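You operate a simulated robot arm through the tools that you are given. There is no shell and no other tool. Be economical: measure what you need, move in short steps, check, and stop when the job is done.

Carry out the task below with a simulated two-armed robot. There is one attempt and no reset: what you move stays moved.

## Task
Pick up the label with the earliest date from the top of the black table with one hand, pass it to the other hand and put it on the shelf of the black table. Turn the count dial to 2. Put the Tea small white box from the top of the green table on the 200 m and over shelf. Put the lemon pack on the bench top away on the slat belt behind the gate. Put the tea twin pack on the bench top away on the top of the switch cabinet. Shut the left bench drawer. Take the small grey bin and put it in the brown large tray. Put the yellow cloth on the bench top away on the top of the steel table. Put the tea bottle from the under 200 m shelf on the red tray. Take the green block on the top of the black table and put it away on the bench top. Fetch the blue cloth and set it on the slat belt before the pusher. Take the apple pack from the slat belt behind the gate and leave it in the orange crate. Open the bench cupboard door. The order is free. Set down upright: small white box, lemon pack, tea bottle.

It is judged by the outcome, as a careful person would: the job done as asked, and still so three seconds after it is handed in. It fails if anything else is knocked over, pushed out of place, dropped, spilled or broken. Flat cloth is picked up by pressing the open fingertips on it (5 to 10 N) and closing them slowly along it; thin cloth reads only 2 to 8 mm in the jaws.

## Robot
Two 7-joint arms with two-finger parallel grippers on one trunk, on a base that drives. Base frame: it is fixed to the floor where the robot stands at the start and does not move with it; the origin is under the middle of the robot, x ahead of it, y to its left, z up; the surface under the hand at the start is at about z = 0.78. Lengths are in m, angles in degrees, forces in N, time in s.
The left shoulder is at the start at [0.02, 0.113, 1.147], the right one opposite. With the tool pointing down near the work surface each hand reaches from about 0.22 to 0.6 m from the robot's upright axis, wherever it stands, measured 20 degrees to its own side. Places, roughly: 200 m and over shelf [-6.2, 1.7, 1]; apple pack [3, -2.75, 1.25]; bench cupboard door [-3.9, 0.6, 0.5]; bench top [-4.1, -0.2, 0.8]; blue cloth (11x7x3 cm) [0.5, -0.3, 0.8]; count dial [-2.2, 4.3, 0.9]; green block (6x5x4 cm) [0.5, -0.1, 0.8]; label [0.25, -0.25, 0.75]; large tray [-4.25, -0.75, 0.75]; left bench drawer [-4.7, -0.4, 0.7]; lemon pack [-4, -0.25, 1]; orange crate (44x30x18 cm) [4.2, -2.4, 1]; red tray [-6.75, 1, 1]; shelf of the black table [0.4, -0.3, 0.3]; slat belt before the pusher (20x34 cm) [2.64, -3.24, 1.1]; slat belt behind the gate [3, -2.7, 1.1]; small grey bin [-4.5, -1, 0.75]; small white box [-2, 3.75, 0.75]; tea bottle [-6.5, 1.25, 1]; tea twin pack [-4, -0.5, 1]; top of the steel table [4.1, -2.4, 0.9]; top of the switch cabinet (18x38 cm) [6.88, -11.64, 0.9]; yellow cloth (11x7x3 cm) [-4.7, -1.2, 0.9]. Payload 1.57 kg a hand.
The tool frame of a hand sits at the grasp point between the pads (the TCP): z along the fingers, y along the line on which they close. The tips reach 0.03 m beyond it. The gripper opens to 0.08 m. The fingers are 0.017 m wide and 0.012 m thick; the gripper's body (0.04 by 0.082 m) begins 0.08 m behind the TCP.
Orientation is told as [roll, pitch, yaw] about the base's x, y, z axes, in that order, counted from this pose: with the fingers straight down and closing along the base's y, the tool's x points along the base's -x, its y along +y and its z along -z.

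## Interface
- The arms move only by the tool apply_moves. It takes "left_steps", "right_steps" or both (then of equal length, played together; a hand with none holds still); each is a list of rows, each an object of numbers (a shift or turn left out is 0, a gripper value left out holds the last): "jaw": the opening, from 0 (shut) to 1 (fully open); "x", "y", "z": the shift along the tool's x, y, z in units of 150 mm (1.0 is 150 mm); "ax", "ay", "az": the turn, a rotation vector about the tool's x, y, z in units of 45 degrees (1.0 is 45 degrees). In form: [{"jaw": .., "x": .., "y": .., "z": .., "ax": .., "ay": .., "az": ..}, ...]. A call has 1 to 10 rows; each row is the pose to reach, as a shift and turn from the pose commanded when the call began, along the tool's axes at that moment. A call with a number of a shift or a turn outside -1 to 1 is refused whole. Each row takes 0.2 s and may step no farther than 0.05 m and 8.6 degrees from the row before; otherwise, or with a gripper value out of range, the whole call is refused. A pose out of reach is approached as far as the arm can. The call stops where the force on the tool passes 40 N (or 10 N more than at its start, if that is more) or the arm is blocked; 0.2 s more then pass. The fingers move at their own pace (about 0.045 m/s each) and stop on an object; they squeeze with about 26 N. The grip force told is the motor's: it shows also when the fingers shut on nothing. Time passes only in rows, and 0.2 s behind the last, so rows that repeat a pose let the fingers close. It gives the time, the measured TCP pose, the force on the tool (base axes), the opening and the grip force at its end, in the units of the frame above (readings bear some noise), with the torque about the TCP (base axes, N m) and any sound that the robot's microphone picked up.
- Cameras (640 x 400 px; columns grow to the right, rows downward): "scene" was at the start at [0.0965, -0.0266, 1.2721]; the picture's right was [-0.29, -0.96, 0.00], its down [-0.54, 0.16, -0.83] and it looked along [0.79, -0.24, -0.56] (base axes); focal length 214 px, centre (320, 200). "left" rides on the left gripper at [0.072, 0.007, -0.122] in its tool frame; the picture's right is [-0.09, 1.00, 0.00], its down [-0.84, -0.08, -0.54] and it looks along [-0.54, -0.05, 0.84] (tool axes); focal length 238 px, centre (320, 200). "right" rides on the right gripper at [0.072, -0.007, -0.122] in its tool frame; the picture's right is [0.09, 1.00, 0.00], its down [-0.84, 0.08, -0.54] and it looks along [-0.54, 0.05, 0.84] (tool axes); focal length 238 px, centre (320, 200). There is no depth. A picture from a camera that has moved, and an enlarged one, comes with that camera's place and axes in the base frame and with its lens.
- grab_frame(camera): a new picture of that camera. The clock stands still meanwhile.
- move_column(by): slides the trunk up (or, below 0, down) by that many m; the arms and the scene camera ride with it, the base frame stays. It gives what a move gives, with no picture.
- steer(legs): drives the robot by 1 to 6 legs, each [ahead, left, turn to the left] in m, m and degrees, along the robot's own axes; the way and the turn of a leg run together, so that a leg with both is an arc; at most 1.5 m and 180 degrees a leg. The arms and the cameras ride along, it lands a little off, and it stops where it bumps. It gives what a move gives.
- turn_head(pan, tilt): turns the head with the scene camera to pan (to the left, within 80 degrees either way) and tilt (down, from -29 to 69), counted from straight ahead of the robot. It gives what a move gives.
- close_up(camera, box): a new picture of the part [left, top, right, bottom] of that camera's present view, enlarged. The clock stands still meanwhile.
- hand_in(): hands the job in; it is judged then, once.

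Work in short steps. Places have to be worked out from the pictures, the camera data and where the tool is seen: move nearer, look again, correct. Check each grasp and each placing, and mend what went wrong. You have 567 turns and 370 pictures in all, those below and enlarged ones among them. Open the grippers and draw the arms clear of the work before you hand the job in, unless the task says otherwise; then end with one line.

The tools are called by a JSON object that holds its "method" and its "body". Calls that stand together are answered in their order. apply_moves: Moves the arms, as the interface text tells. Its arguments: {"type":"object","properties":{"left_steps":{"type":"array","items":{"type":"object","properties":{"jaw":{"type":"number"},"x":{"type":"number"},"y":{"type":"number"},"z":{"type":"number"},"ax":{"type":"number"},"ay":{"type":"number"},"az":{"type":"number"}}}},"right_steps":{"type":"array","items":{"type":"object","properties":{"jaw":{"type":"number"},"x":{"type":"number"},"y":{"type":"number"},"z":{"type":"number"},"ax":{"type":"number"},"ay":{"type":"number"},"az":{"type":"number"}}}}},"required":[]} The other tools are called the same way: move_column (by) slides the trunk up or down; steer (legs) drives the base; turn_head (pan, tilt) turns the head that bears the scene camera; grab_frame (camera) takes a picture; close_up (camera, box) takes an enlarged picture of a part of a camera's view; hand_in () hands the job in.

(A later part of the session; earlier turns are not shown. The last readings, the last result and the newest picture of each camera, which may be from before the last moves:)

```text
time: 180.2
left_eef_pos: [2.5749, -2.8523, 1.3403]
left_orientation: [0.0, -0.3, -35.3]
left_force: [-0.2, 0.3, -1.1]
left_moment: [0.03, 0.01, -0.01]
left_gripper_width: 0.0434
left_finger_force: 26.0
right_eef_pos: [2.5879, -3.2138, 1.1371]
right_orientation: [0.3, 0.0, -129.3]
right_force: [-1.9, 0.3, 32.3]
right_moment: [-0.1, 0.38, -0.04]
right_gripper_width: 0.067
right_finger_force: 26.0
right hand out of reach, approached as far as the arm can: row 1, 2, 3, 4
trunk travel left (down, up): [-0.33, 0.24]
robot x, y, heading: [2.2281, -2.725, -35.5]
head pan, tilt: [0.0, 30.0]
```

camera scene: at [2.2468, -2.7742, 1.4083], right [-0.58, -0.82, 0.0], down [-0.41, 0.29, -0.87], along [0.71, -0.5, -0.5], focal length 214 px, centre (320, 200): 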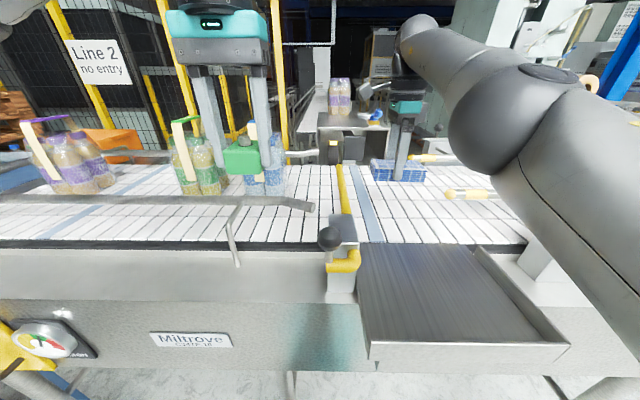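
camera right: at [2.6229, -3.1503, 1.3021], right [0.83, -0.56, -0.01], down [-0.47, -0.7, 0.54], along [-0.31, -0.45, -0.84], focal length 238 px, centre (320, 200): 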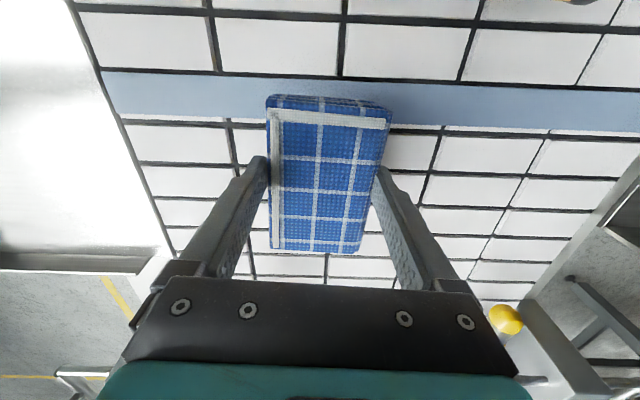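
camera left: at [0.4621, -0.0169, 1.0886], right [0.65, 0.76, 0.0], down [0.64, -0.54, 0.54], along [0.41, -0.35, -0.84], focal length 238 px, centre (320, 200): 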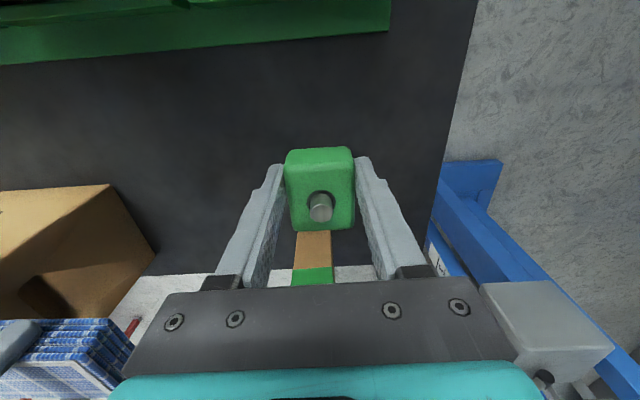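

Contact at TCP z≈1.137. Ease up slightly and open, then lift clear.

{"method": "apply_moves", "body": {"right_steps": [{"z": -0.03}, {"z": -0.03, "jaw": 0.88}, {"z": -0.03, "jaw": 1}, {"z": -0.03, "jaw": 1}, {"z": -0.03, "jaw": 1}]}}

{"method": "apply_moves", "body": {"right_steps": [{"z": -0.1}, {"z": -0.25}, {"z": -0.5}, {"z": -0.75}, {"z": -0.9}, {"z": -0.9}]}}

{"method": "grab_frame", "body": {"camera": "right"}}

```text
time: 181.4
left_eef_pos: [2.5784, -2.8545, 1.3389]
left_orientation: [0.1, 0.0, -35.1]
left_force: [1.0, -0.4, -0.7]
left_moment: [0.03, 0.01, 0.01]
left_gripper_width: 0.0435
left_finger_force: 25.7
right_eef_pos: [2.5892, -3.216, 1.1351]
right_orientation: [-0.4, 0.0, -129.3]
right_force: [0.3, 0.3, -0.2]
right_moment: [-0.03, -0.01, 0.0]
right_gripper_width: 0.0801
right_finger_force: 0.0
trunk travel left (down, up): [-0.33, 0.24]
robot x, y, heading: [2.2309, -2.7233, -35.0]
head pan, tilt: [0.0, 30.0]
```

```text
time: 182.8
left_eef_pos: [2.579, -2.8542, 1.3404]
left_orientation: [0.0, 0.0, -35.2]
left_force: [-0.3, -0.5, -0.9]
left_moment: [0.0, 0.04, 0.03]
left_gripper_width: 0.0434
left_finger_force: 26.1
right_eef_pos: [2.5664, -3.1951, 1.2598]
right_orientation: [-0.4, 0.0, -129.4]
right_force: [-1.1, 1.0, -0.1]
right_moment: [0.02, 0.0, -0.01]
right_gripper_width: 0.08
right_finger_force: 0.0
right hand out of reach, approached as far as the arm can: row 2, 3, 4, 5, 6
trunk travel left (down, up): [-0.33, 0.24]
robot x, y, heading: [2.2299, -2.7272, -35.3]
head pan, tilt: [0.0, 30.0]
```

```text
293 pictures are left
camera right: at [2.6073, -3.1371, 1.3805], right [0.83, -0.56, -0.01], down [-0.47, -0.7, 0.54], along [-0.31, -0.45, -0.84], focal length 238 px, centre (320, 200)
```

right: 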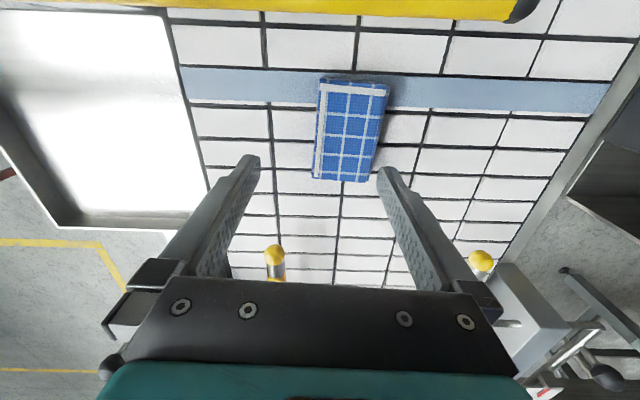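

Cloth is in place. Back up a bit, shift left toward the packs, and view.

{"method": "steer", "body": {"legs": [[-0.25, 0, 0], [0, 0.5, 0]]}}

{"method": "turn_head", "body": {"pan": 15, "tilt": 25}}

{"method": "grab_frame", "body": {"camera": "scene"}}

```text
time: 187.2
left_eef_pos: [2.6655, -2.2994, 1.3382]
left_orientation: [0.1, -0.1, -34.7]
left_force: [0.0, 0.0, -0.9]
left_moment: [0.0, 0.03, -0.02]
left_gripper_width: 0.0435
left_finger_force: 26.1
right_eef_pos: [2.6559, -2.6422, 1.2588]
right_orientation: [-0.3, 0.0, -128.8]
right_force: [0.6, 0.2, 0.3]
right_moment: [-0.01, -0.01, 0.06]
right_gripper_width: 0.0799
right_finger_force: 0.0
trunk travel left (down, up): [-0.33, 0.24]
robot x, y, heading: [2.3199, -2.1722, -34.5]
head pan, tilt: [0.0, 30.0]
```

```text
time: 187.9
left_eef_pos: [2.6657, -2.3005, 1.3389]
left_orientation: [0.1, 0.1, -34.7]
left_force: [0.0, 0.4, -1.2]
left_moment: [0.03, 0.04, -0.01]
left_gripper_width: 0.0432
left_finger_force: 25.7
right_eef_pos: [2.6584, -2.6428, 1.2596]
right_orientation: [-0.3, 0.0, -128.8]
right_force: [0.0, 0.9, -1.7]
right_moment: [0.02, -0.02, 0.01]
right_gripper_width: 0.0802
right_finger_force: 0.0
trunk travel left (down, up): [-0.33, 0.24]
robot x, y, heading: [2.317, -2.1755, -34.7]
head pan, tilt: [15.0, 25.0]
```

```text
292 pictures are left
camera scene: at [2.4125, -2.2114, 1.4162], right [-0.34, -0.94, 0.0], down [-0.4, 0.14, -0.91], along [0.85, -0.31, -0.42], focal length 214 px, centre (320, 200)
```

scene: 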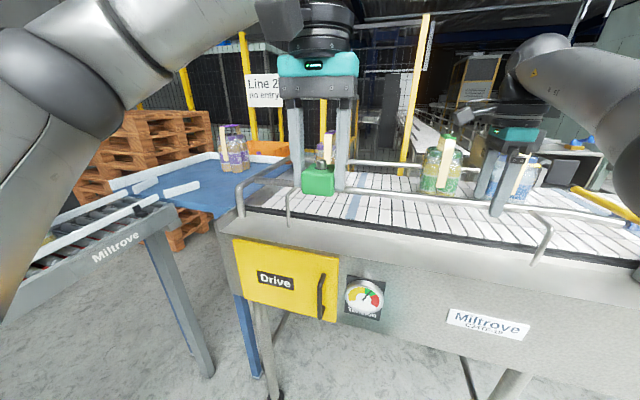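

I zoom in on the crate region and the packs.

{"method": "close_up", "body": {"camera": "scene", "box": [60, 60, 320, 260]}}

{"method": "close_up", "body": {"camera": "scene", "box": [380, 100, 640, 260]}}

```text
2.00 times, centred on (190, 160) of scene
camera zoom: at [2.4125, -2.2114, 1.4162], right [-0.34, -0.94, 0.0], down [-0.4, 0.14, -0.91], along [0.85, -0.31, -0.42], focal length 429 px, centre (580, 280)
```

zoom: 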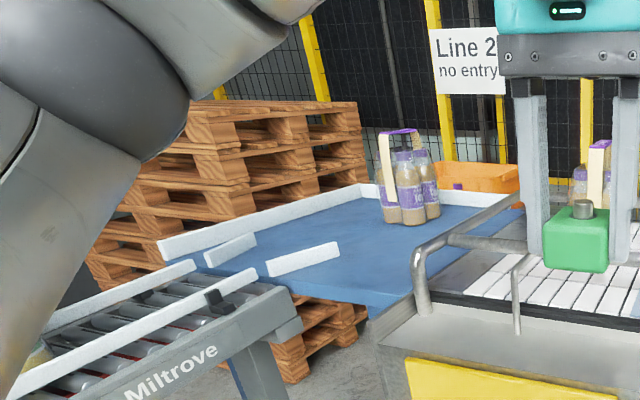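

```text
2.46 times, centred on (510, 180) of scene
camera zoom: at [2.4125, -2.2114, 1.4162], right [-0.34, -0.94, 0.0], down [-0.4, 0.14, -0.91], along [0.85, -0.31, -0.42], focal length 528 px, centre (-148, 249)
```

zoom: 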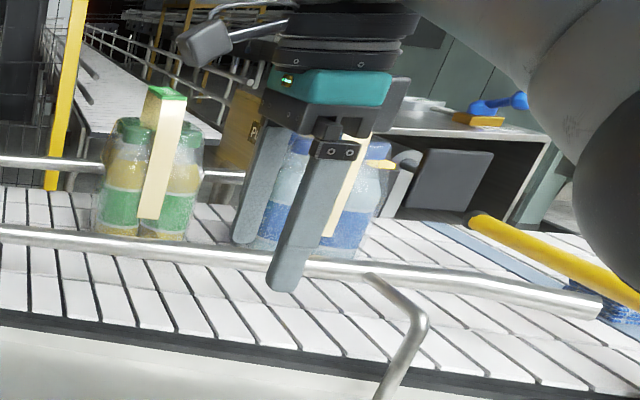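

I raise the trunk and shift the left hand aside to see how the crate and steel table stand.

{"method": "move_column", "body": {"by": 0.24}}

{"method": "apply_moves", "body": {"left_steps": [{"x": 0.25, "y": 0.15}, {"x": 0.5, "y": 0.35}, {"x": 0.6, "y": 0.6}, {"x": 0.6, "y": 0.9}, {"x": 0.6, "y": 1}]}}

{"method": "turn_head", "body": {"pan": 25, "tilt": 25}}

{"method": "grab_frame", "body": {"camera": "scene"}}

```text
time: 190.4
left_eef_pos: [2.666, -2.3002, 1.5783]
left_orientation: [0.1, 0.0, -34.8]
left_force: [-0.4, -0.6, -0.3]
left_moment: [0.03, 0.0, 0.01]
left_gripper_width: 0.0433
left_finger_force: 26.0
right_eef_pos: [2.6567, -2.6421, 1.4989]
right_orientation: [-0.3, 0.0, -128.9]
right_force: [0.0, -0.3, -0.3]
right_moment: [-0.03, 0.02, -0.03]
right_gripper_width: 0.0798
right_finger_force: 0.0
trunk travel left (down, up): [-0.57, 0.0]
robot x, y, heading: [2.3125, -2.1705, -34.7]
head pan, tilt: [15.0, 25.0]
```

```text
time: 191.6
left_eef_pos: [2.6771, -2.1274, 1.58]
left_orientation: [0.1, 0.0, -34.8]
left_force: [-0.3, 0.5, -1.1]
left_moment: [0.01, 0.0, -0.02]
left_gripper_width: 0.0432
left_finger_force: 25.8
right_eef_pos: [2.6577, -2.6429, 1.4988]
right_orientation: [-0.2, 0.0, -128.8]
right_force: [0.3, 0.6, 0.1]
right_moment: [0.0, -0.05, -0.02]
right_gripper_width: 0.0801
right_finger_force: 0.0
trunk travel left (down, up): [-0.57, 0.0]
robot x, y, heading: [2.3133, -2.1755, -34.7]
head pan, tilt: [15.0, 25.0]
```

```text
time: 192.3
left_eef_pos: [2.6776, -2.1264, 1.5791]
left_orientation: [0.0, 0.0, -34.7]
left_force: [-0.8, 0.4, -0.5]
left_moment: [0.01, 0.0, -0.01]
left_gripper_width: 0.0432
left_finger_force: 26.3
right_eef_pos: [2.6568, -2.6416, 1.4983]
right_orientation: [-0.3, 0.0, -128.7]
right_force: [0.3, 0.3, -0.2]
right_moment: [0.0, -0.01, -0.01]
right_gripper_width: 0.0799
right_finger_force: 0.0
trunk travel left (down, up): [-0.57, 0.0]
robot x, y, heading: [2.3168, -2.1774, -34.9]
head pan, tilt: [25.0, 25.0]
```

```text
289 pictures are left
camera scene: at [2.4167, -2.1957, 1.6562], right [-0.17, -0.99, 0.0], down [-0.42, 0.07, -0.91], along [0.89, -0.15, -0.42], focal length 214 px, centre (320, 200)
```

scene: 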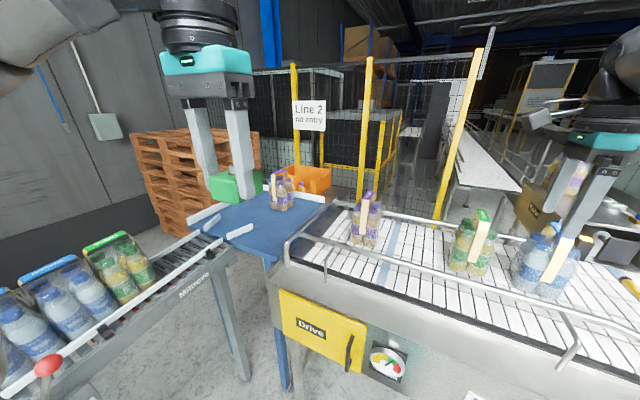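

{"method": "close_up", "body": {"camera": "scene", "box": [180, 130, 420, 280]}}

```text
2.67 times, centred on (300, 205) of scene
camera zoom: at [2.4167, -2.1957, 1.6562], right [-0.17, -0.99, 0.0], down [-0.42, 0.07, -0.91], along [0.89, -0.15, -0.42], focal length 572 px, centre (373, 187)
```

zoom: 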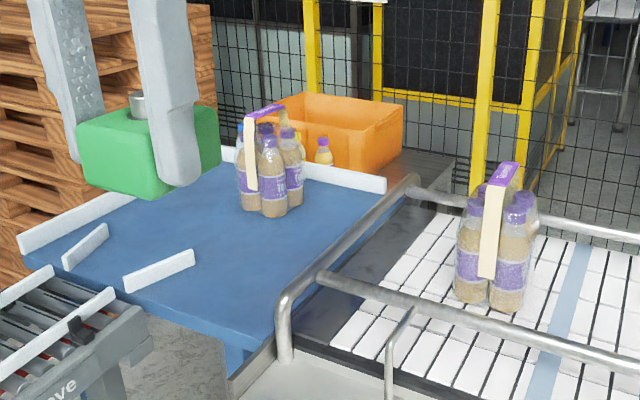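

The crate stands on a steel table behind the blue one; I'll find its access later. First take the apple pack (≈(2.88,-2.76)) with the free right hand: drive ahead 0.22 and look down from the hand.

{"method": "steer", "body": {"legs": [[0.22, 0, 0]]}}

{"method": "turn_head", "body": {"pan": 0, "tilt": 35}}

{"method": "grab_frame", "body": {"camera": "right"}}

{"method": "grab_frame", "body": {"camera": "scene"}}

```text
time: 194.0
left_eef_pos: [2.8566, -2.2511, 1.581]
left_orientation: [0.0, -0.1, -34.8]
left_force: [0.4, -0.6, 0.0]
left_moment: [0.0, 0.04, 0.01]
left_gripper_width: 0.0433
left_finger_force: 25.9
right_eef_pos: [2.8345, -2.7658, 1.498]
right_orientation: [-0.1, -0.1, -128.7]
right_force: [-0.6, 0.1, 0.4]
right_moment: [0.04, 0.0, -0.02]
right_gripper_width: 0.0802
right_finger_force: 0.0
trunk travel left (down, up): [-0.57, 0.0]
robot x, y, heading: [2.4952, -2.2998, -34.5]
head pan, tilt: [25.0, 25.0]
```

```text
time: 194.9
left_eef_pos: [2.8542, -2.2513, 1.5796]
left_orientation: [0.1, 0.0, -34.7]
left_force: [0.1, -0.8, -0.7]
left_moment: [-0.03, 0.0, 0.03]
left_gripper_width: 0.0433
left_finger_force: 26.1
right_eef_pos: [2.835, -2.7657, 1.4992]
right_orientation: [-0.2, 0.1, -128.8]
right_force: [0.2, -0.3, -0.5]
right_moment: [-0.01, 0.02, -0.01]
right_gripper_width: 0.0801
right_finger_force: 0.0
trunk travel left (down, up): [-0.57, 0.0]
robot x, y, heading: [2.493, -2.2999, -34.9]
head pan, tilt: [0.0, 35.0]
```

```text
287 pictures are left
camera right: at [2.8751, -2.7063, 1.6207], right [0.83, -0.55, 0.0], down [-0.46, -0.7, 0.54], along [-0.3, -0.45, -0.84], focal length 238 px, centre (320, 200)
```

right: 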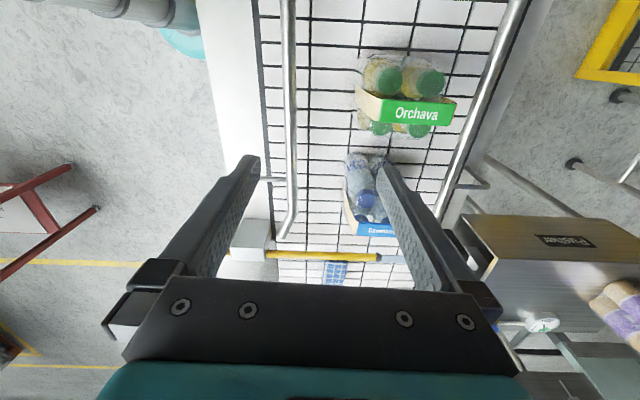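

```text
286 pictures are left
camera scene: at [2.5765, -2.3536, 1.6405], right [-0.57, -0.82, 0.0], down [-0.47, 0.33, -0.82], along [0.67, -0.47, -0.57], focal length 214 px, centre (320, 200)
```

scene: 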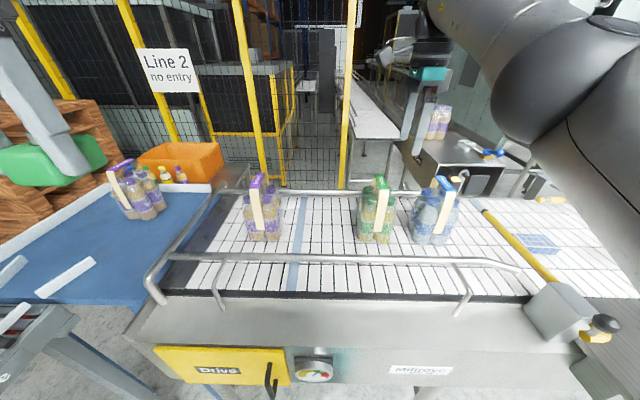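

The apple pack (Orchava, green strap) is clear. I zoom in to see the strap height over the caps.

{"method": "close_up", "body": {"camera": "scene", "box": [330, 160, 480, 255]}}

{"method": "close_up", "body": {"camera": "right", "box": [320, 30, 480, 150]}}

```text
4.21 times, centred on (405, 208) of scene
camera zoom: at [2.5765, -2.3536, 1.6405], right [-0.57, -0.82, 0.0], down [-0.47, 0.33, -0.82], along [0.67, -0.47, -0.57], focal length 903 px, centre (-38, 168)
```

zoom: 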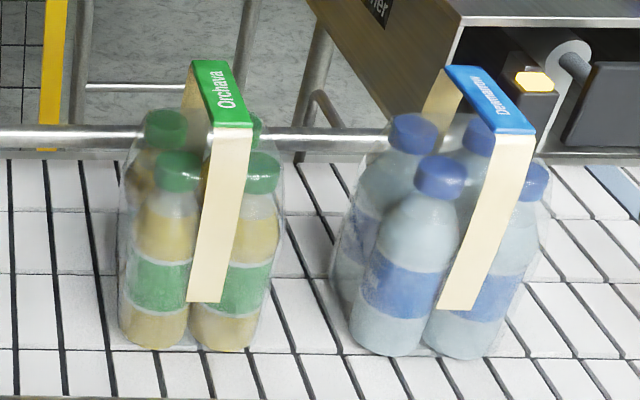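

```text
3.33 times, centred on (400, 90) of right
camera zoom: at [2.8751, -2.7063, 1.6207], right [0.83, -0.55, 0.0], down [-0.46, -0.7, 0.54], along [-0.3, -0.45, -0.84], focal length 794 px, centre (53, 567)
```

zoom: 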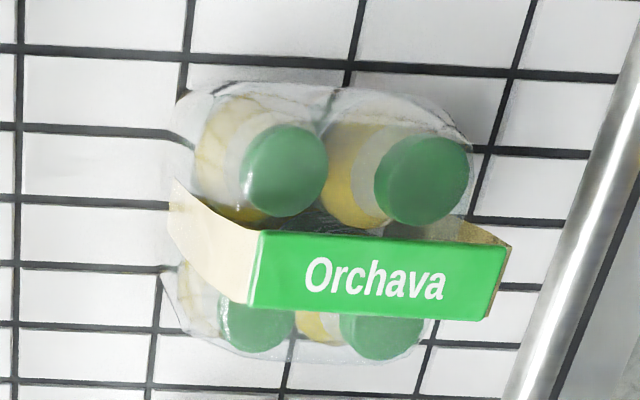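

The strap is a rigid handle well above the caps, running away from me: pinch it sideways at about (2.948,-2.854,1.27). It's 0.69 m ahead, so I'll use a forward-tilted hand. First turn the right hand to yaw -35°.

{"method": "apply_moves", "body": {"right_steps": [{"az": -0.17, "y": -0.1}, {"az": -0.34, "y": -0.2}, {"az": -0.51, "y": -0.3}, {"az": -0.68, "y": -0.4}, {"az": -0.85, "y": -0.5}, {"az": -1, "y": -0.5}]}}

{"method": "apply_moves", "body": {"right_steps": [{"az": -0.17}, {"az": -0.34}, {"az": -0.51}, {"az": -0.68}, {"az": -0.85}, {"az": -1}, {"az": -1}]}}

{"method": "apply_moves", "body": {"right_steps": [{"az": -0.09, "ay": -0.14}, {"az": -0.09, "ay": -0.3}, {"az": -0.09, "ay": -0.46}, {"az": -0.09, "ay": -0.62}, {"az": -0.09, "ay": -0.78}, {"az": -0.09, "ay": -0.85}]}}

{"method": "grab_frame", "body": {"camera": "right"}}

```text
time: 196.3
left_eef_pos: [2.8562, -2.2512, 1.5788]
left_orientation: [0.1, 0.1, -34.7]
left_force: [1.0, -0.8, -1.2]
left_moment: [0.02, 0.0, -0.01]
left_gripper_width: 0.0435
left_finger_force: 26.2
right_eef_pos: [2.7772, -2.7203, 1.498]
right_orientation: [-0.2, 0.1, -83.7]
right_force: [-0.2, 0.2, -0.3]
right_moment: [0.01, 0.0, 0.0]
right_gripper_width: 0.0798
right_finger_force: 0.1
trunk travel left (down, up): [-0.57, 0.0]
robot x, y, heading: [2.4954, -2.302, -34.6]
head pan, tilt: [0.0, 35.0]
```

```text
time: 197.9
left_eef_pos: [2.8555, -2.2496, 1.5796]
left_orientation: [0.1, 0.0, -34.6]
left_force: [0.7, -0.4, -0.6]
left_moment: [0.0, -0.02, -0.01]
left_gripper_width: 0.0431
left_finger_force: 26.2
right_eef_pos: [2.7771, -2.719, 1.4993]
right_orientation: [-0.1, 0.2, -38.6]
right_force: [0.0, 0.6, -0.2]
right_moment: [0.03, 0.0, -0.02]
right_gripper_width: 0.0802
right_finger_force: 0.1
trunk travel left (down, up): [-0.57, 0.0]
robot x, y, heading: [2.4947, -2.2946, -34.5]
head pan, tilt: [0.0, 35.0]
```

```text
time: 199.3
left_eef_pos: [2.8559, -2.2512, 1.5808]
left_orientation: [0.1, 0.0, -34.7]
left_force: [0.4, -0.4, -0.7]
left_moment: [0.01, 0.03, 0.03]
left_gripper_width: 0.0433
left_finger_force: 25.9
right_eef_pos: [2.7775, -2.7198, 1.4984]
right_orientation: [-1.6, -38.2, -34.2]
right_force: [-0.3, 0.7, -0.5]
right_moment: [0.02, 0.02, 0.0]
right_gripper_width: 0.0799
right_finger_force: 0.1
trunk travel left (down, up): [-0.57, 0.0]
robot x, y, heading: [2.4944, -2.3002, -34.6]
head pan, tilt: [0.0, 35.0]
```

```text
283 pictures are left
camera right: at [2.6655, -2.6484, 1.5502], right [0.51, 0.86, -0.08], down [0.32, -0.11, 0.94], along [0.8, -0.51, -0.33], focal length 238 px, centre (320, 200)
```

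right: 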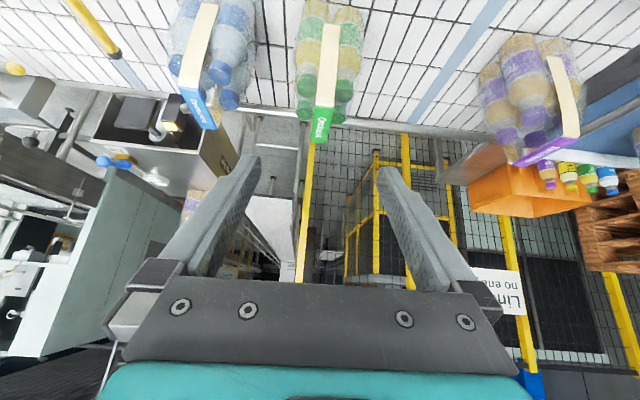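

Strap now ≈(2.948,-2.848,1.285). I advance along the tilted tool half way and check.

{"method": "apply_moves", "body": {"right_steps": [{"z": 0.2, "x": -0.05}, {"z": 0.45, "x": -0.1}, {"z": 0.7, "x": -0.15}, {"z": 0.95, "x": -0.24}, {"z": 0.95, "x": -0.24}]}}

{"method": "grab_frame", "body": {"camera": "right"}}

{"method": "grab_frame", "body": {"camera": "scene"}}

```text
time: 200.5
left_eef_pos: [2.8545, -2.2506, 1.5795]
left_orientation: [0.2, -0.1, -34.7]
left_force: [0.0, 0.6, -0.3]
left_moment: [-0.02, 0.0, -0.01]
left_gripper_width: 0.0437
left_finger_force: 25.8
right_eef_pos: [2.8709, -2.7857, 1.4084]
right_orientation: [-1.6, -38.0, -33.9]
right_force: [-1.2, -0.1, 0.3]
right_moment: [0.0, 0.0, 0.01]
right_gripper_width: 0.08
right_finger_force: 0.1
trunk travel left (down, up): [-0.57, 0.0]
robot x, y, heading: [2.4955, -2.296, -34.7]
head pan, tilt: [0.0, 35.0]
```

```text
282 pictures are left
camera right: at [2.7597, -2.716, 1.4604], right [0.51, 0.86, -0.08], down [0.32, -0.11, 0.94], along [0.8, -0.51, -0.33], focal length 238 px, centre (320, 200)
```

right: 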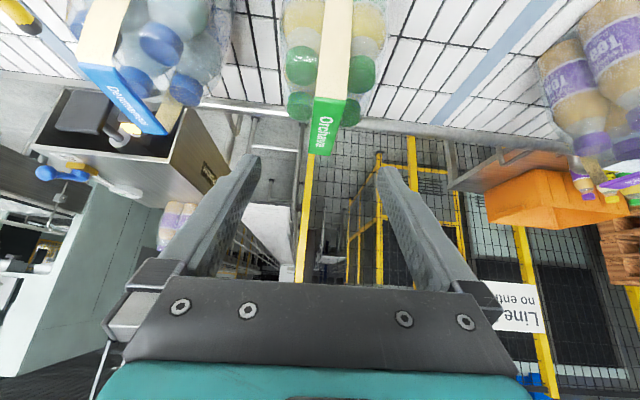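

```text
281 pictures are left
camera scene: at [2.5758, -2.3537, 1.6406], right [-0.57, -0.82, 0.0], down [-0.47, 0.33, -0.82], along [0.67, -0.47, -0.57], focal length 214 px, centre (320, 200)
```

scene: 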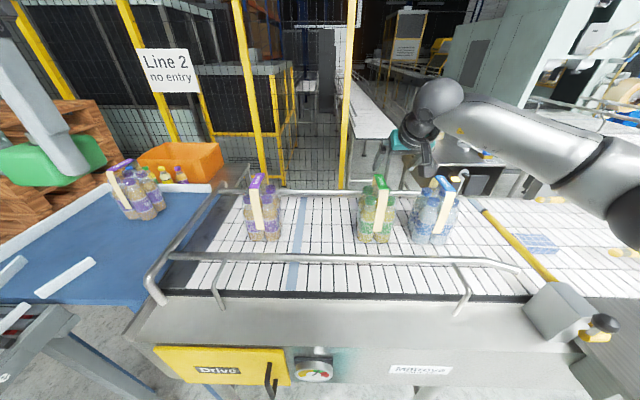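

Aligned; advance 13.5 cm with 7 mm left correction.

{"method": "apply_moves", "body": {"right_steps": [{"z": 0.2, "y": 0.05}, {"z": 0.45, "y": 0.05}, {"z": 0.65, "y": 0.05}, {"z": 0.85, "y": 0.05}, {"z": 0.85, "y": 0.05}]}}

{"method": "grab_frame", "body": {"camera": "right"}}

{"method": "close_up", "body": {"camera": "scene", "box": [330, 150, 480, 245]}}

```text
time: 201.7
left_eef_pos: [2.8546, -2.2501, 1.5798]
left_orientation: [0.1, -0.1, -34.6]
left_force: [0.2, 0.8, -1.5]
left_moment: [0.0, -0.01, -0.03]
left_gripper_width: 0.0434
left_finger_force: 25.9
right_eef_pos: [2.9381, -2.8264, 1.3075]
right_orientation: [-1.7, -37.9, -34.1]
right_force: [-0.3, 0.5, 0.8]
right_moment: [-0.01, -0.02, 0.0]
right_gripper_width: 0.0801
right_finger_force: 0.0
trunk travel left (down, up): [-0.57, 0.0]
robot x, y, heading: [2.4906, -2.2968, -34.9]
head pan, tilt: [0.0, 35.0]
```

```text
280 pictures are left
camera right: at [2.8269, -2.7563, 1.36], right [0.51, 0.86, -0.08], down [0.32, -0.11, 0.94], along [0.8, -0.51, -0.33], focal length 238 px, centre (320, 200)
```

right: 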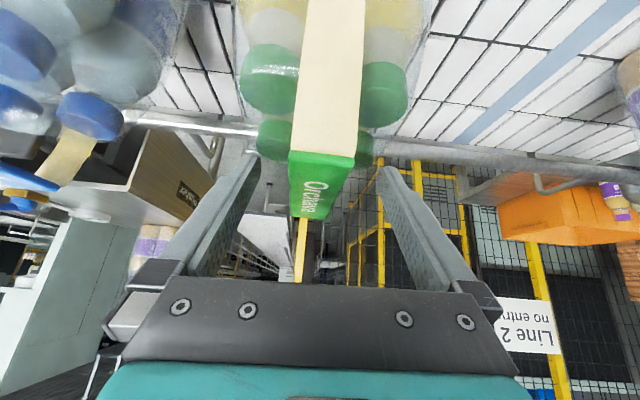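

```text
4.21 times, centred on (405, 198) of scene
camera zoom: at [2.576, -2.3541, 1.6405], right [-0.57, -0.82, 0.0], down [-0.47, 0.33, -0.82], along [0.67, -0.47, -0.57], focal length 903 px, centre (-38, 210)
```

zoom: 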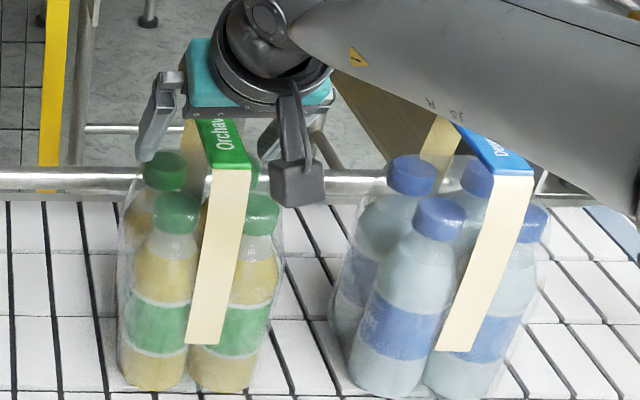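

The strap lies between the fingers. Close.

{"method": "apply_moves", "body": {"right_steps": [{"z": 0.05, "jaw": 0.8}, {"z": 0.07, "jaw": 0.5}, {"z": 0.07, "jaw": 0.2}, {"z": 0.07, "jaw": 0}, {"z": 0.07, "jaw": 0}, {"z": 0.07, "jaw": 0}]}}

{"method": "grab_frame", "body": {"camera": "right"}}

```text
time: 203.1
left_eef_pos: [2.8539, -2.2513, 1.5798]
left_orientation: [0.1, 0.0, -34.7]
left_force: [0.2, 0.1, -1.2]
left_moment: [0.01, 0.02, -0.01]
left_gripper_width: 0.0434
left_finger_force: 25.8
right_eef_pos: [2.9437, -2.8327, 1.3016]
right_orientation: [-1.6, -38.2, -34.3]
right_force: [0.9, -7.0, 8.2]
right_moment: [0.12, -0.14, -0.08]
right_gripper_width: 0.028
right_finger_force: 26.2
trunk travel left (down, up): [-0.57, 0.0]
robot x, y, heading: [2.4939, -2.2963, -34.8]
head pan, tilt: [0.0, 35.0]
```

```text
278 pictures are left
camera right: at [2.8319, -2.7619, 1.3525], right [0.51, 0.85, -0.08], down [0.32, -0.11, 0.94], along [0.8, -0.51, -0.33], focal length 238 px, centre (320, 200)
```

right: 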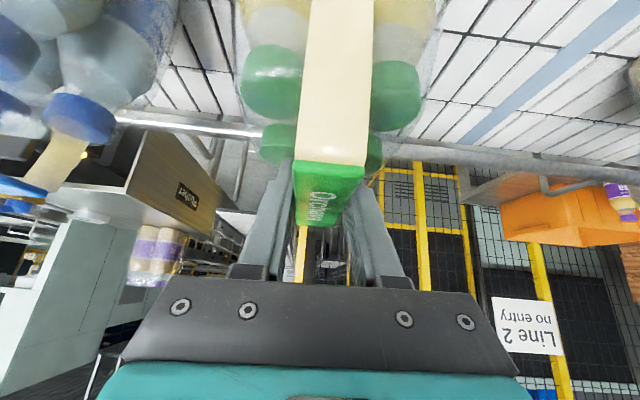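

Strap gripped (28 mm). Lift 12 cm straight up.

{"method": "apply_moves", "body": {"right_steps": [{"x": -0.06, "z": -0.08}, {"x": -0.16, "z": -0.21}, {"x": -0.27, "z": -0.34}, {"x": -0.38, "z": -0.48}, {"x": -0.49, "z": -0.63}, {"x": -0.49, "z": -0.63}]}}

{"method": "grab_frame", "body": {"camera": "scene"}}

```text
time: 204.5
left_eef_pos: [2.8559, -2.253, 1.5792]
left_orientation: [0.1, 0.1, -34.7]
left_force: [0.7, 0.0, -0.9]
left_moment: [0.0, 0.07, -0.01]
left_gripper_width: 0.0431
left_finger_force: 26.3
right_eef_pos: [2.9447, -2.83, 1.4181]
right_orientation: [-1.6, -37.8, -33.9]
right_force: [0.2, 0.4, -12.6]
right_moment: [-0.02, -0.02, 0.01]
right_gripper_width: 0.0279
right_finger_force: 25.9
trunk travel left (down, up): [-0.57, 0.0]
robot x, y, heading: [2.492, -2.298, -34.7]
head pan, tilt: [0.0, 35.0]
```

```text
277 pictures are left
camera scene: at [2.5781, -2.3556, 1.6403], right [-0.57, -0.82, 0.0], down [-0.47, 0.33, -0.82], along [0.67, -0.47, -0.57], focal length 214 px, centre (320, 200)
```

scene: 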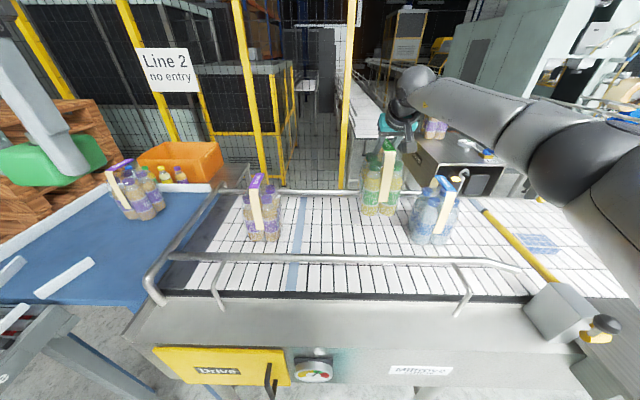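

Pack lifted (12.6 N). Lift a bit more and draw it in, then back off to scout the left side for access to the crate.

{"method": "apply_moves", "body": {"right_steps": [{"x": -0.12, "z": -0.16}, {"x": -0.25, "z": -0.32}, {"x": -0.15, "z": -0.5}, {"x": 0, "z": -0.65}, {"x": 0.15, "z": -0.75}, {"x": 0.3, "z": -0.85}, {"x": 0.3, "z": -0.85}]}}

{"method": "steer", "body": {"legs": [[-0.85, 0, 0], [0, 1.5, 0]]}}

{"method": "turn_head", "body": {"pan": 0, "tilt": 20}}

{"method": "grab_frame", "body": {"camera": "scene"}}

```text
time: 206.1
left_eef_pos: [2.8577, -2.251, 1.5792]
left_orientation: [0.1, 0.0, -34.7]
left_force: [0.2, 0.4, -1.4]
left_moment: [0.0, 0.02, 0.04]
left_gripper_width: 0.0434
left_finger_force: 25.6
right_eef_pos: [2.855, -2.7635, 1.4908]
right_orientation: [-1.7, -37.9, -34.1]
right_force: [0.4, -0.1, -10.6]
right_moment: [0.01, -0.07, 0.0]
right_gripper_width: 0.028
right_finger_force: 26.4
trunk travel left (down, up): [-0.57, 0.0]
robot x, y, heading: [2.4971, -2.299, -34.6]
head pan, tilt: [0.0, 35.0]
```

```text
time: 217.8
left_eef_pos: [3.0391, -0.506, 1.5788]
left_orientation: [0.2, 0.0, -35.1]
left_force: [1.0, 0.2, -1.1]
left_moment: [-0.01, 0.04, -0.02]
left_gripper_width: 0.0433
left_finger_force: 25.9
right_eef_pos: [3.0322, -1.0201, 1.4907]
right_orientation: [-1.6, -38.0, -34.4]
right_force: [-0.6, 0.1, -11.7]
right_moment: [-0.03, -0.05, -0.02]
right_gripper_width: 0.0278
right_finger_force: 25.9
trunk travel left (down, up): [-0.57, 0.0]
robot x, y, heading: [2.6743, -0.5528, -35.0]
head pan, tilt: [0.0, 35.0]
```

```text
time: 218.6
left_eef_pos: [3.0385, -0.5072, 1.5795]
left_orientation: [0.2, 0.0, -35.1]
left_force: [-1.1, 0.8, -0.9]
left_moment: [0.01, 0.04, 0.02]
left_gripper_width: 0.0432
left_finger_force: 26.1
right_eef_pos: [3.0319, -1.0189, 1.4898]
right_orientation: [-1.6, -37.8, -34.3]
right_force: [0.0, -0.2, -11.3]
right_moment: [-0.01, -0.09, 0.01]
right_gripper_width: 0.0279
right_finger_force: 26.0
trunk travel left (down, up): [-0.57, 0.0]
robot x, y, heading: [2.6774, -0.5495, -35.2]
head pan, tilt: [0.0, 20.0]
```

```text
276 pictures are left
camera scene: at [2.7636, -0.6123, 1.6641], right [-0.57, -0.82, 0.0], down [-0.28, 0.2, -0.94], along [0.77, -0.54, -0.34], focal length 214 px, centre (320, 200)
```

scene: 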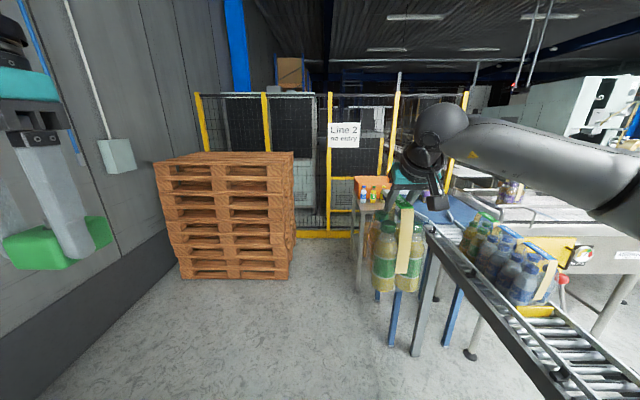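

There is a clear passage between the pallet stack and the roller conveyor to the steel table's left end. I drive up 1.45 m, turn to face it (-125°), and look.

{"method": "steer", "body": {"legs": [[1.45, -0.04, 0], [0, 0, -90]]}}

{"method": "turn_head", "body": {"pan": 25, "tilt": 35}}

{"method": "grab_frame", "body": {"camera": "scene"}}

```text
time: 229.6
left_eef_pos: [3.8727, -1.7896, 1.5814]
left_orientation: [0.2, 0.1, -125.9]
left_force: [0.3, -0.4, -1.2]
left_moment: [-0.01, -0.04, -0.01]
left_gripper_width: 0.0432
left_finger_force: 26.4
right_eef_pos: [3.3605, -1.7764, 1.4897]
right_orientation: [-1.7, -37.8, -125.3]
right_force: [0.8, 0.4, -11.1]
right_moment: [-0.03, -0.01, 0.0]
right_gripper_width: 0.0276
right_finger_force: 25.9
trunk travel left (down, up): [-0.57, 0.0]
robot x, y, heading: [3.837, -1.4262, -126.0]
head pan, tilt: [0.0, 20.0]
```

```text
time: 230.5
left_eef_pos: [3.8727, -1.7903, 1.58]
left_orientation: [0.1, 0.0, -126.0]
left_force: [0.6, 0.0, -1.8]
left_moment: [0.0, 0.0, -0.02]
left_gripper_width: 0.0432
left_finger_force: 25.8
right_eef_pos: [3.361, -1.7768, 1.4907]
right_orientation: [-1.6, -37.6, -125.3]
right_force: [-0.4, -0.2, -10.6]
right_moment: [-0.06, 0.02, 0.01]
right_gripper_width: 0.0279
right_finger_force: 26.3
trunk travel left (down, up): [-0.57, 0.0]
robot x, y, heading: [3.8318, -1.4276, -126.0]
head pan, tilt: [25.0, 35.0]
```

```text
275 pictures are left
camera scene: at [3.8121, -1.5228, 1.6404], right [-0.98, 0.19, 0.0], down [0.11, 0.56, -0.82], along [-0.16, -0.8, -0.57], focal length 214 px, centre (320, 200)
```

scene: 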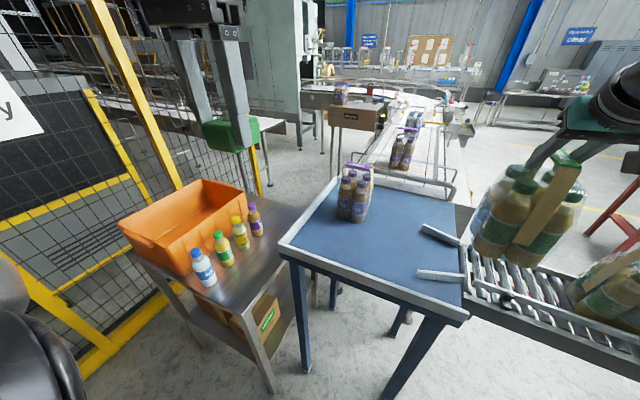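

The crate stands free on the steel table, four small bottles at its right. Crate centre ≈(4.21,-2.37). I strafe left 0.85 m with the pack passing above everything.

{"method": "steer", "body": {"legs": [[0, 0.85, 0.5]]}}

{"method": "turn_head", "body": {"pan": 0, "tilt": 45}}

{"method": "grab_frame", "body": {"camera": "scene"}}

```text
time: 235.1
left_eef_pos: [4.5794, -2.2903, 1.5801]
left_orientation: [0.1, 0.1, -125.2]
left_force: [-0.2, 0.8, -1.5]
left_moment: [0.02, -0.03, -0.02]
left_gripper_width: 0.0433
left_finger_force: 26.0
right_eef_pos: [4.0669, -2.283, 1.4902]
right_orientation: [-1.7, -37.9, -124.4]
right_force: [-0.9, -0.5, -11.2]
right_moment: [-0.09, -0.02, -0.01]
right_gripper_width: 0.0279
right_finger_force: 26.0
trunk travel left (down, up): [-0.57, 0.0]
robot x, y, heading: [4.536, -1.9297, -125.0]
head pan, tilt: [25.0, 35.0]
```

```text
time: 236.0
left_eef_pos: [4.5789, -2.2902, 1.5795]
left_orientation: [0.2, 0.0, -125.2]
left_force: [0.1, -0.4, -0.1]
left_moment: [-0.01, -0.02, 0.04]
left_gripper_width: 0.0434
left_finger_force: 25.9
right_eef_pos: [4.0666, -2.2847, 1.4902]
right_orientation: [-1.6, -37.7, -124.6]
right_force: [-0.4, -0.4, -11.9]
right_moment: [-0.02, 0.0, 0.0]
right_gripper_width: 0.0279
right_finger_force: 26.0
trunk travel left (down, up): [-0.57, 0.0]
robot x, y, heading: [4.535, -1.9258, -125.1]
head pan, tilt: [0.0, 45.0]
```

```text
274 pictures are left
camera scene: at [4.4841, -2.0042, 1.6256], right [-0.82, 0.57, 0.0], down [0.41, 0.58, -0.71], along [-0.41, -0.58, -0.71], focal length 214 px, centre (320, 200)
```

scene: 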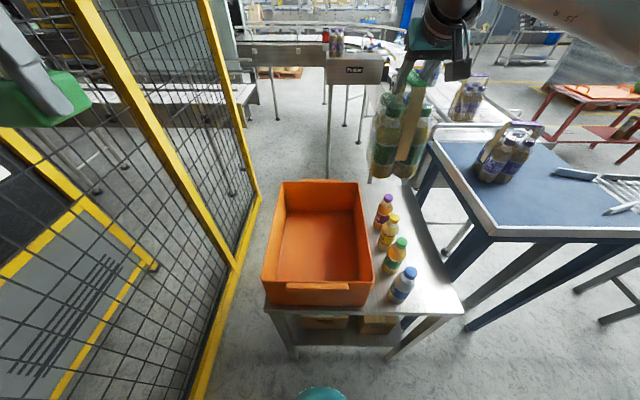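

The crate is dead ahead: centre ≈0.53 m ahead of me, lateral 0. Move the pack 17.7 cm left over it, then lower trunk by 0.3.

{"method": "apply_moves", "body": {"right_steps": [{"y": 0.2}, {"y": 0.45}, {"y": 0.7}, {"y": 0.95}, {"y": 1.0}, {"y": 1.0}]}}

{"method": "apply_moves", "body": {"right_steps": [{"y": 0.15}, {"y": 0.17}, {"y": 0.17}]}}

{"method": "grab_frame", "body": {"camera": "scene"}}

```text
time: 237.4
left_eef_pos: [4.5805, -2.2911, 1.5797]
left_orientation: [0.0, 0.0, -125.2]
left_force: [-0.2, 1.0, -0.9]
left_moment: [0.02, 0.04, -0.01]
left_gripper_width: 0.0435
left_finger_force: 26.3
right_eef_pos: [4.1885, -2.3734, 1.4861]
right_orientation: [-1.7, -37.9, -124.5]
right_force: [0.6, -0.3, -10.3]
right_moment: [-0.09, 0.03, 0.01]
right_gripper_width: 0.0281
right_finger_force: 25.7
trunk travel left (down, up): [-0.57, 0.0]
robot x, y, heading: [4.5318, -1.93, -125.4]
head pan, tilt: [0.0, 45.0]
```

```text
time: 238.2
left_eef_pos: [4.5798, -2.2895, 1.5796]
left_orientation: [0.1, -0.1, -125.3]
left_force: [-0.6, 0.2, -0.8]
left_moment: [0.01, -0.01, 0.0]
left_gripper_width: 0.0432
left_finger_force: 26.1
right_eef_pos: [4.2098, -2.387, 1.4869]
right_orientation: [-1.7, -37.9, -124.4]
right_force: [-0.1, 0.4, -10.7]
right_moment: [-0.07, 0.03, 0.0]
right_gripper_width: 0.0283
right_finger_force: 26.5
trunk travel left (down, up): [-0.57, 0.0]
robot x, y, heading: [4.5375, -1.9295, -125.0]
head pan, tilt: [0.0, 45.0]
```

```text
273 pictures are left
camera scene: at [4.4844, -2.0044, 1.6256], right [-0.82, 0.58, 0.0], down [0.41, 0.58, -0.71], along [-0.41, -0.58, -0.71], focal length 214 px, centre (320, 200)
```

scene: 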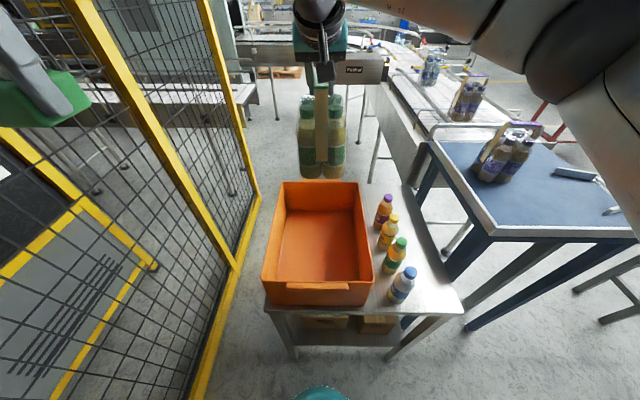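

Centred. Lower the trunk 0.3, then check.

{"method": "move_column", "body": {"by": -0.3}}

{"method": "grab_frame", "body": {"camera": "scene"}}

```text
time: 241.2
left_eef_pos: [4.5799, -2.2908, 1.2797]
left_orientation: [0.0, 0.0, -125.2]
left_force: [-0.3, -0.5, -1.0]
left_moment: [0.0, 0.03, 0.01]
left_gripper_width: 0.0432
left_finger_force: 25.8
right_eef_pos: [4.2107, -2.3855, 1.1861]
right_orientation: [-1.7, -37.8, -124.5]
right_force: [-0.4, 0.2, -11.4]
right_moment: [-0.04, 0.01, 0.0]
right_gripper_width: 0.0279
right_finger_force: 26.1
trunk travel left (down, up): [-0.27, 0.3]
robot x, y, heading: [4.5373, -1.9319, -124.8]
head pan, tilt: [0.0, 45.0]
```

```text
272 pictures are left
camera scene: at [4.4846, -2.0042, 1.3256], right [-0.82, 0.58, 0.0], down [0.41, 0.58, -0.71], along [-0.41, -0.58, -0.71], focal length 214 px, centre (320, 200)
```

scene: 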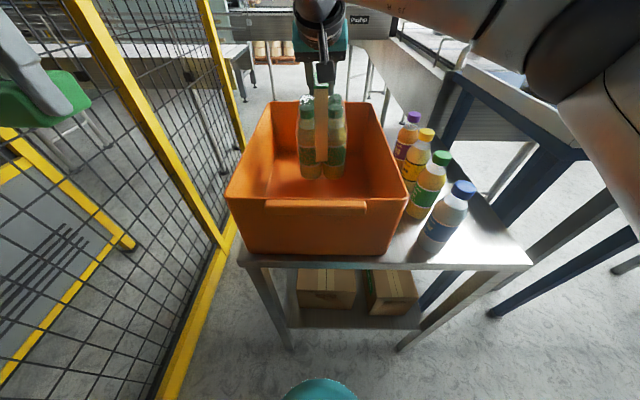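

The pack is inside the crate. Lower by the arm until contact.

{"method": "apply_moves", "body": {"right_steps": [{"x": 0.06, "z": 0.08}, {"x": 0.12, "z": 0.16}, {"x": 0.18, "z": 0.24}, {"x": 0.23, "z": 0.3}, {"x": 0.27, "z": 0.35}]}}

```text
time: 242.4
left_eef_pos: [4.5794, -2.2876, 1.2815]
left_orientation: [0.1, 0.0, -125.2]
left_force: [-0.4, -0.1, -2.2]
left_moment: [0.02, -0.04, 0.01]
left_gripper_width: 0.0433
left_finger_force: 26.1
right_eef_pos: [4.2066, -2.3846, 1.1271]
right_orientation: [-1.4, -38.6, -124.9]
right_force: [-6.0, 2.1, 15.3]
right_moment: [-0.01, -0.2, 0.14]
right_gripper_width: 0.0279
right_finger_force: 26.4
trunk travel left (down, up): [-0.27, 0.3]
robot x, y, heading: [4.5371, -1.9299, -124.9]
head pan, tilt: [0.0, 45.0]
```

Contact at z≈1.127 (bottom on the crate floor). Open and withdraw straight up along the tool.

{"method": "apply_moves", "body": {"right_steps": [{"z": -0.02, "jaw": 0.5}, {"z": -0.02, "jaw": 0.9}, {"z": -0.02, "jaw": 1}, {"z": -0.02, "jaw": 1}]}}

{"method": "apply_moves", "body": {"right_steps": [{"z": -0.2}, {"z": -0.45}, {"z": -0.7}, {"z": -1, "x": -0.1}, {"z": -1, "x": -0.35}, {"z": -1, "x": -0.6}]}}

{"method": "grab_frame", "body": {"camera": "scene"}}

```text
time: 243.4
left_eef_pos: [4.5806, -2.2873, 1.2807]
left_orientation: [0.1, 0.0, -125.2]
left_force: [0.6, -0.4, -1.0]
left_moment: [-0.01, 0.0, 0.01]
left_gripper_width: 0.0435
left_finger_force: 26.4
right_eef_pos: [4.2106, -2.382, 1.1285]
right_orientation: [-1.5, -38.3, -124.6]
right_force: [-3.9, 4.8, 21.9]
right_moment: [-0.61, -0.44, -0.08]
right_gripper_width: 0.0742
right_finger_force: 0.0
trunk travel left (down, up): [-0.27, 0.3]
robot x, y, heading: [4.5358, -1.9257, -125.0]
head pan, tilt: [0.0, 45.0]
```

```text
time: 244.8
left_eef_pos: [4.5803, -2.2899, 1.2795]
left_orientation: [-0.1, 0.1, -125.1]
left_force: [-0.6, 0.6, -1.3]
left_moment: [0.07, -0.01, 0.0]
left_gripper_width: 0.0435
left_finger_force: 26.2
right_eef_pos: [4.2281, -2.3678, 1.2962]
right_orientation: [-1.7, -37.9, -124.4]
right_force: [-1.6, -0.1, 0.2]
right_moment: [-0.03, -0.02, -0.01]
right_gripper_width: 0.0798
right_finger_force: 0.1
trunk travel left (down, up): [-0.27, 0.3]
robot x, y, heading: [4.5362, -1.9288, -125.1]
head pan, tilt: [0.0, 45.0]
```

```text
271 pictures are left
camera scene: at [4.4855, -2.0037, 1.3257], right [-0.82, 0.58, 0.0], down [0.41, 0.58, -0.71], along [-0.41, -0.58, -0.71], focal length 214 px, centre (320, 200)
```

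scene: 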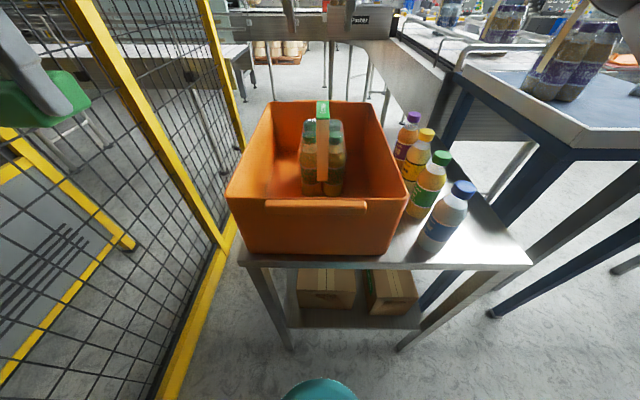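

The apple pack stands in the crate. Now off to the bench with the block: raise the trunk, strafe back out and drive around the red table.

{"method": "move_column", "body": {"by": 0.25}}

{"method": "steer", "body": {"legs": [[0, -0.87, 0], [0, -1.43, 0], [1.5, 0, 0], [1.5, 0, 0], [0.3, 0, 0], [0, 0, -90]]}}

{"method": "turn_head", "body": {"pan": 0, "tilt": 20}}

{"method": "grab_frame", "body": {"camera": "scene"}}

```text
time: 247.3
left_eef_pos: [4.5794, -2.2892, 1.5299]
left_orientation: [0.1, 0.0, -125.2]
left_force: [-1.2, -0.2, -0.6]
left_moment: [0.01, 0.0, -0.05]
left_gripper_width: 0.0433
left_finger_force: 25.8
right_eef_pos: [4.227, -2.3681, 1.5466]
right_orientation: [-1.7, -37.8, -124.5]
right_force: [-0.3, 0.0, -0.2]
right_moment: [-0.03, 0.02, -0.01]
right_gripper_width: 0.08
right_finger_force: 0.1
trunk travel left (down, up): [-0.52, 0.05]
robot x, y, heading: [4.5347, -1.9253, -125.1]
head pan, tilt: [0.0, 45.0]
```

```text
time: 278.2
left_eef_pos: [0.3598, -3.2998, 1.5292]
left_orientation: [0.1, 0.0, 144.5]
left_force: [-1.3, 0.9, -1.3]
left_moment: [-0.01, -0.01, -0.01]
left_gripper_width: 0.0435
left_finger_force: 25.8
right_eef_pos: [0.2844, -2.948, 1.5455]
right_orientation: [-1.8, -37.8, 145.2]
right_force: [-1.9, 0.9, 0.4]
right_moment: [-0.02, -0.01, -0.02]
right_gripper_width: 0.0802
right_finger_force: 0.1
trunk travel left (down, up): [-0.52, 0.05]
robot x, y, heading: [0.7239, -3.2584, 144.6]
head pan, tilt: [0.0, 45.0]
```

```text
time: 279.1
left_eef_pos: [0.3611, -3.3014, 1.5294]
left_orientation: [0.1, 0.0, 144.5]
left_force: [0.0, 0.0, -1.5]
left_moment: [0.01, 0.01, 0.02]
left_gripper_width: 0.0435
left_finger_force: 25.8
right_eef_pos: [0.284, -2.947, 1.5453]
right_orientation: [-1.7, -37.9, 145.2]
right_force: [-0.7, 0.0, 0.0]
right_moment: [-0.02, 0.0, -0.01]
right_gripper_width: 0.0799
right_finger_force: 0.0
trunk travel left (down, up): [-0.52, 0.05]
robot x, y, heading: [0.7212, -3.2592, 144.6]
head pan, tilt: [0.0, 20.0]
```

```text
270 pictures are left
camera scene: at [0.64, -3.1996, 1.6143], right [0.58, 0.81, 0.0], down [0.28, -0.2, -0.94], along [-0.77, 0.55, -0.34], focal length 214 px, centre (320, 200)
```

scene: 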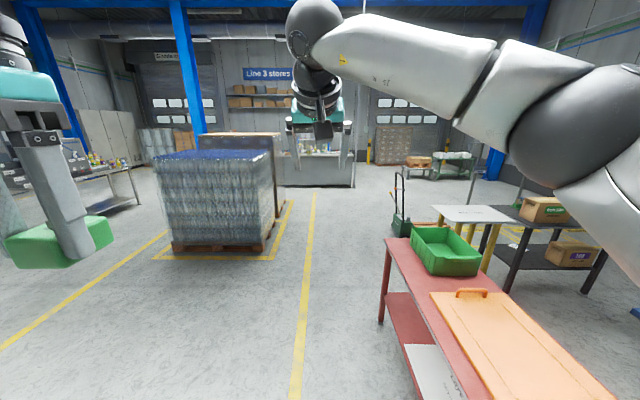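

The bench is straight ahead down the lane. Drive 4.3 m toward it.

{"method": "steer", "body": {"legs": [[1.5, 0, 0], [1.5, -0.15, 0], [1.2, 0, 0]]}}

{"method": "turn_head", "body": {"pan": 15, "tilt": 25}}

{"method": "grab_frame", "body": {"camera": "scene"}}

```text
refused: leg 2 is longer than a leg can be; nothing moved
```

```text
time: 279.9
left_eef_pos: [0.36, -3.3, 1.531]
left_orientation: [0.1, 0.0, 144.5]
left_force: [-0.3, 0.3, -0.2]
left_moment: [0.01, 0.0, 0.01]
left_gripper_width: 0.0433
left_finger_force: 25.8
right_eef_pos: [0.2835, -2.947, 1.5457]
right_orientation: [-1.7, -37.8, 145.3]
right_force: [0.6, 0.3, 0.1]
right_moment: [0.0, 0.0, -0.04]
right_gripper_width: 0.0799
right_finger_force: 0.1
trunk travel left (down, up): [-0.52, 0.05]
robot x, y, heading: [0.7198, -3.2579, 144.8]
head pan, tilt: [15.0, 25.0]
```

```text
269 pictures are left
camera scene: at [0.6296, -3.2214, 1.6063], right [0.35, 0.94, 0.0], down [0.4, -0.15, -0.91], along [-0.85, 0.32, -0.42], focal length 214 px, centre (320, 200)
```

scene: 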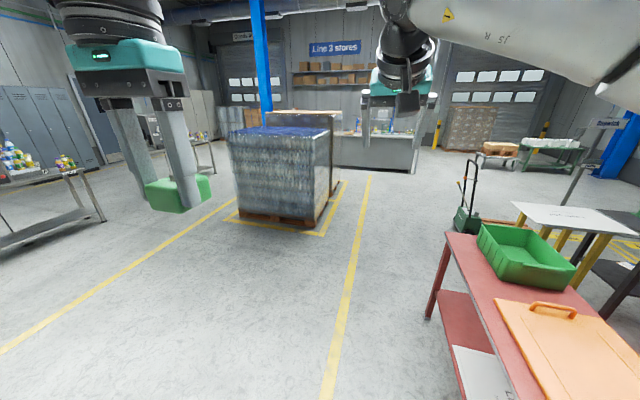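

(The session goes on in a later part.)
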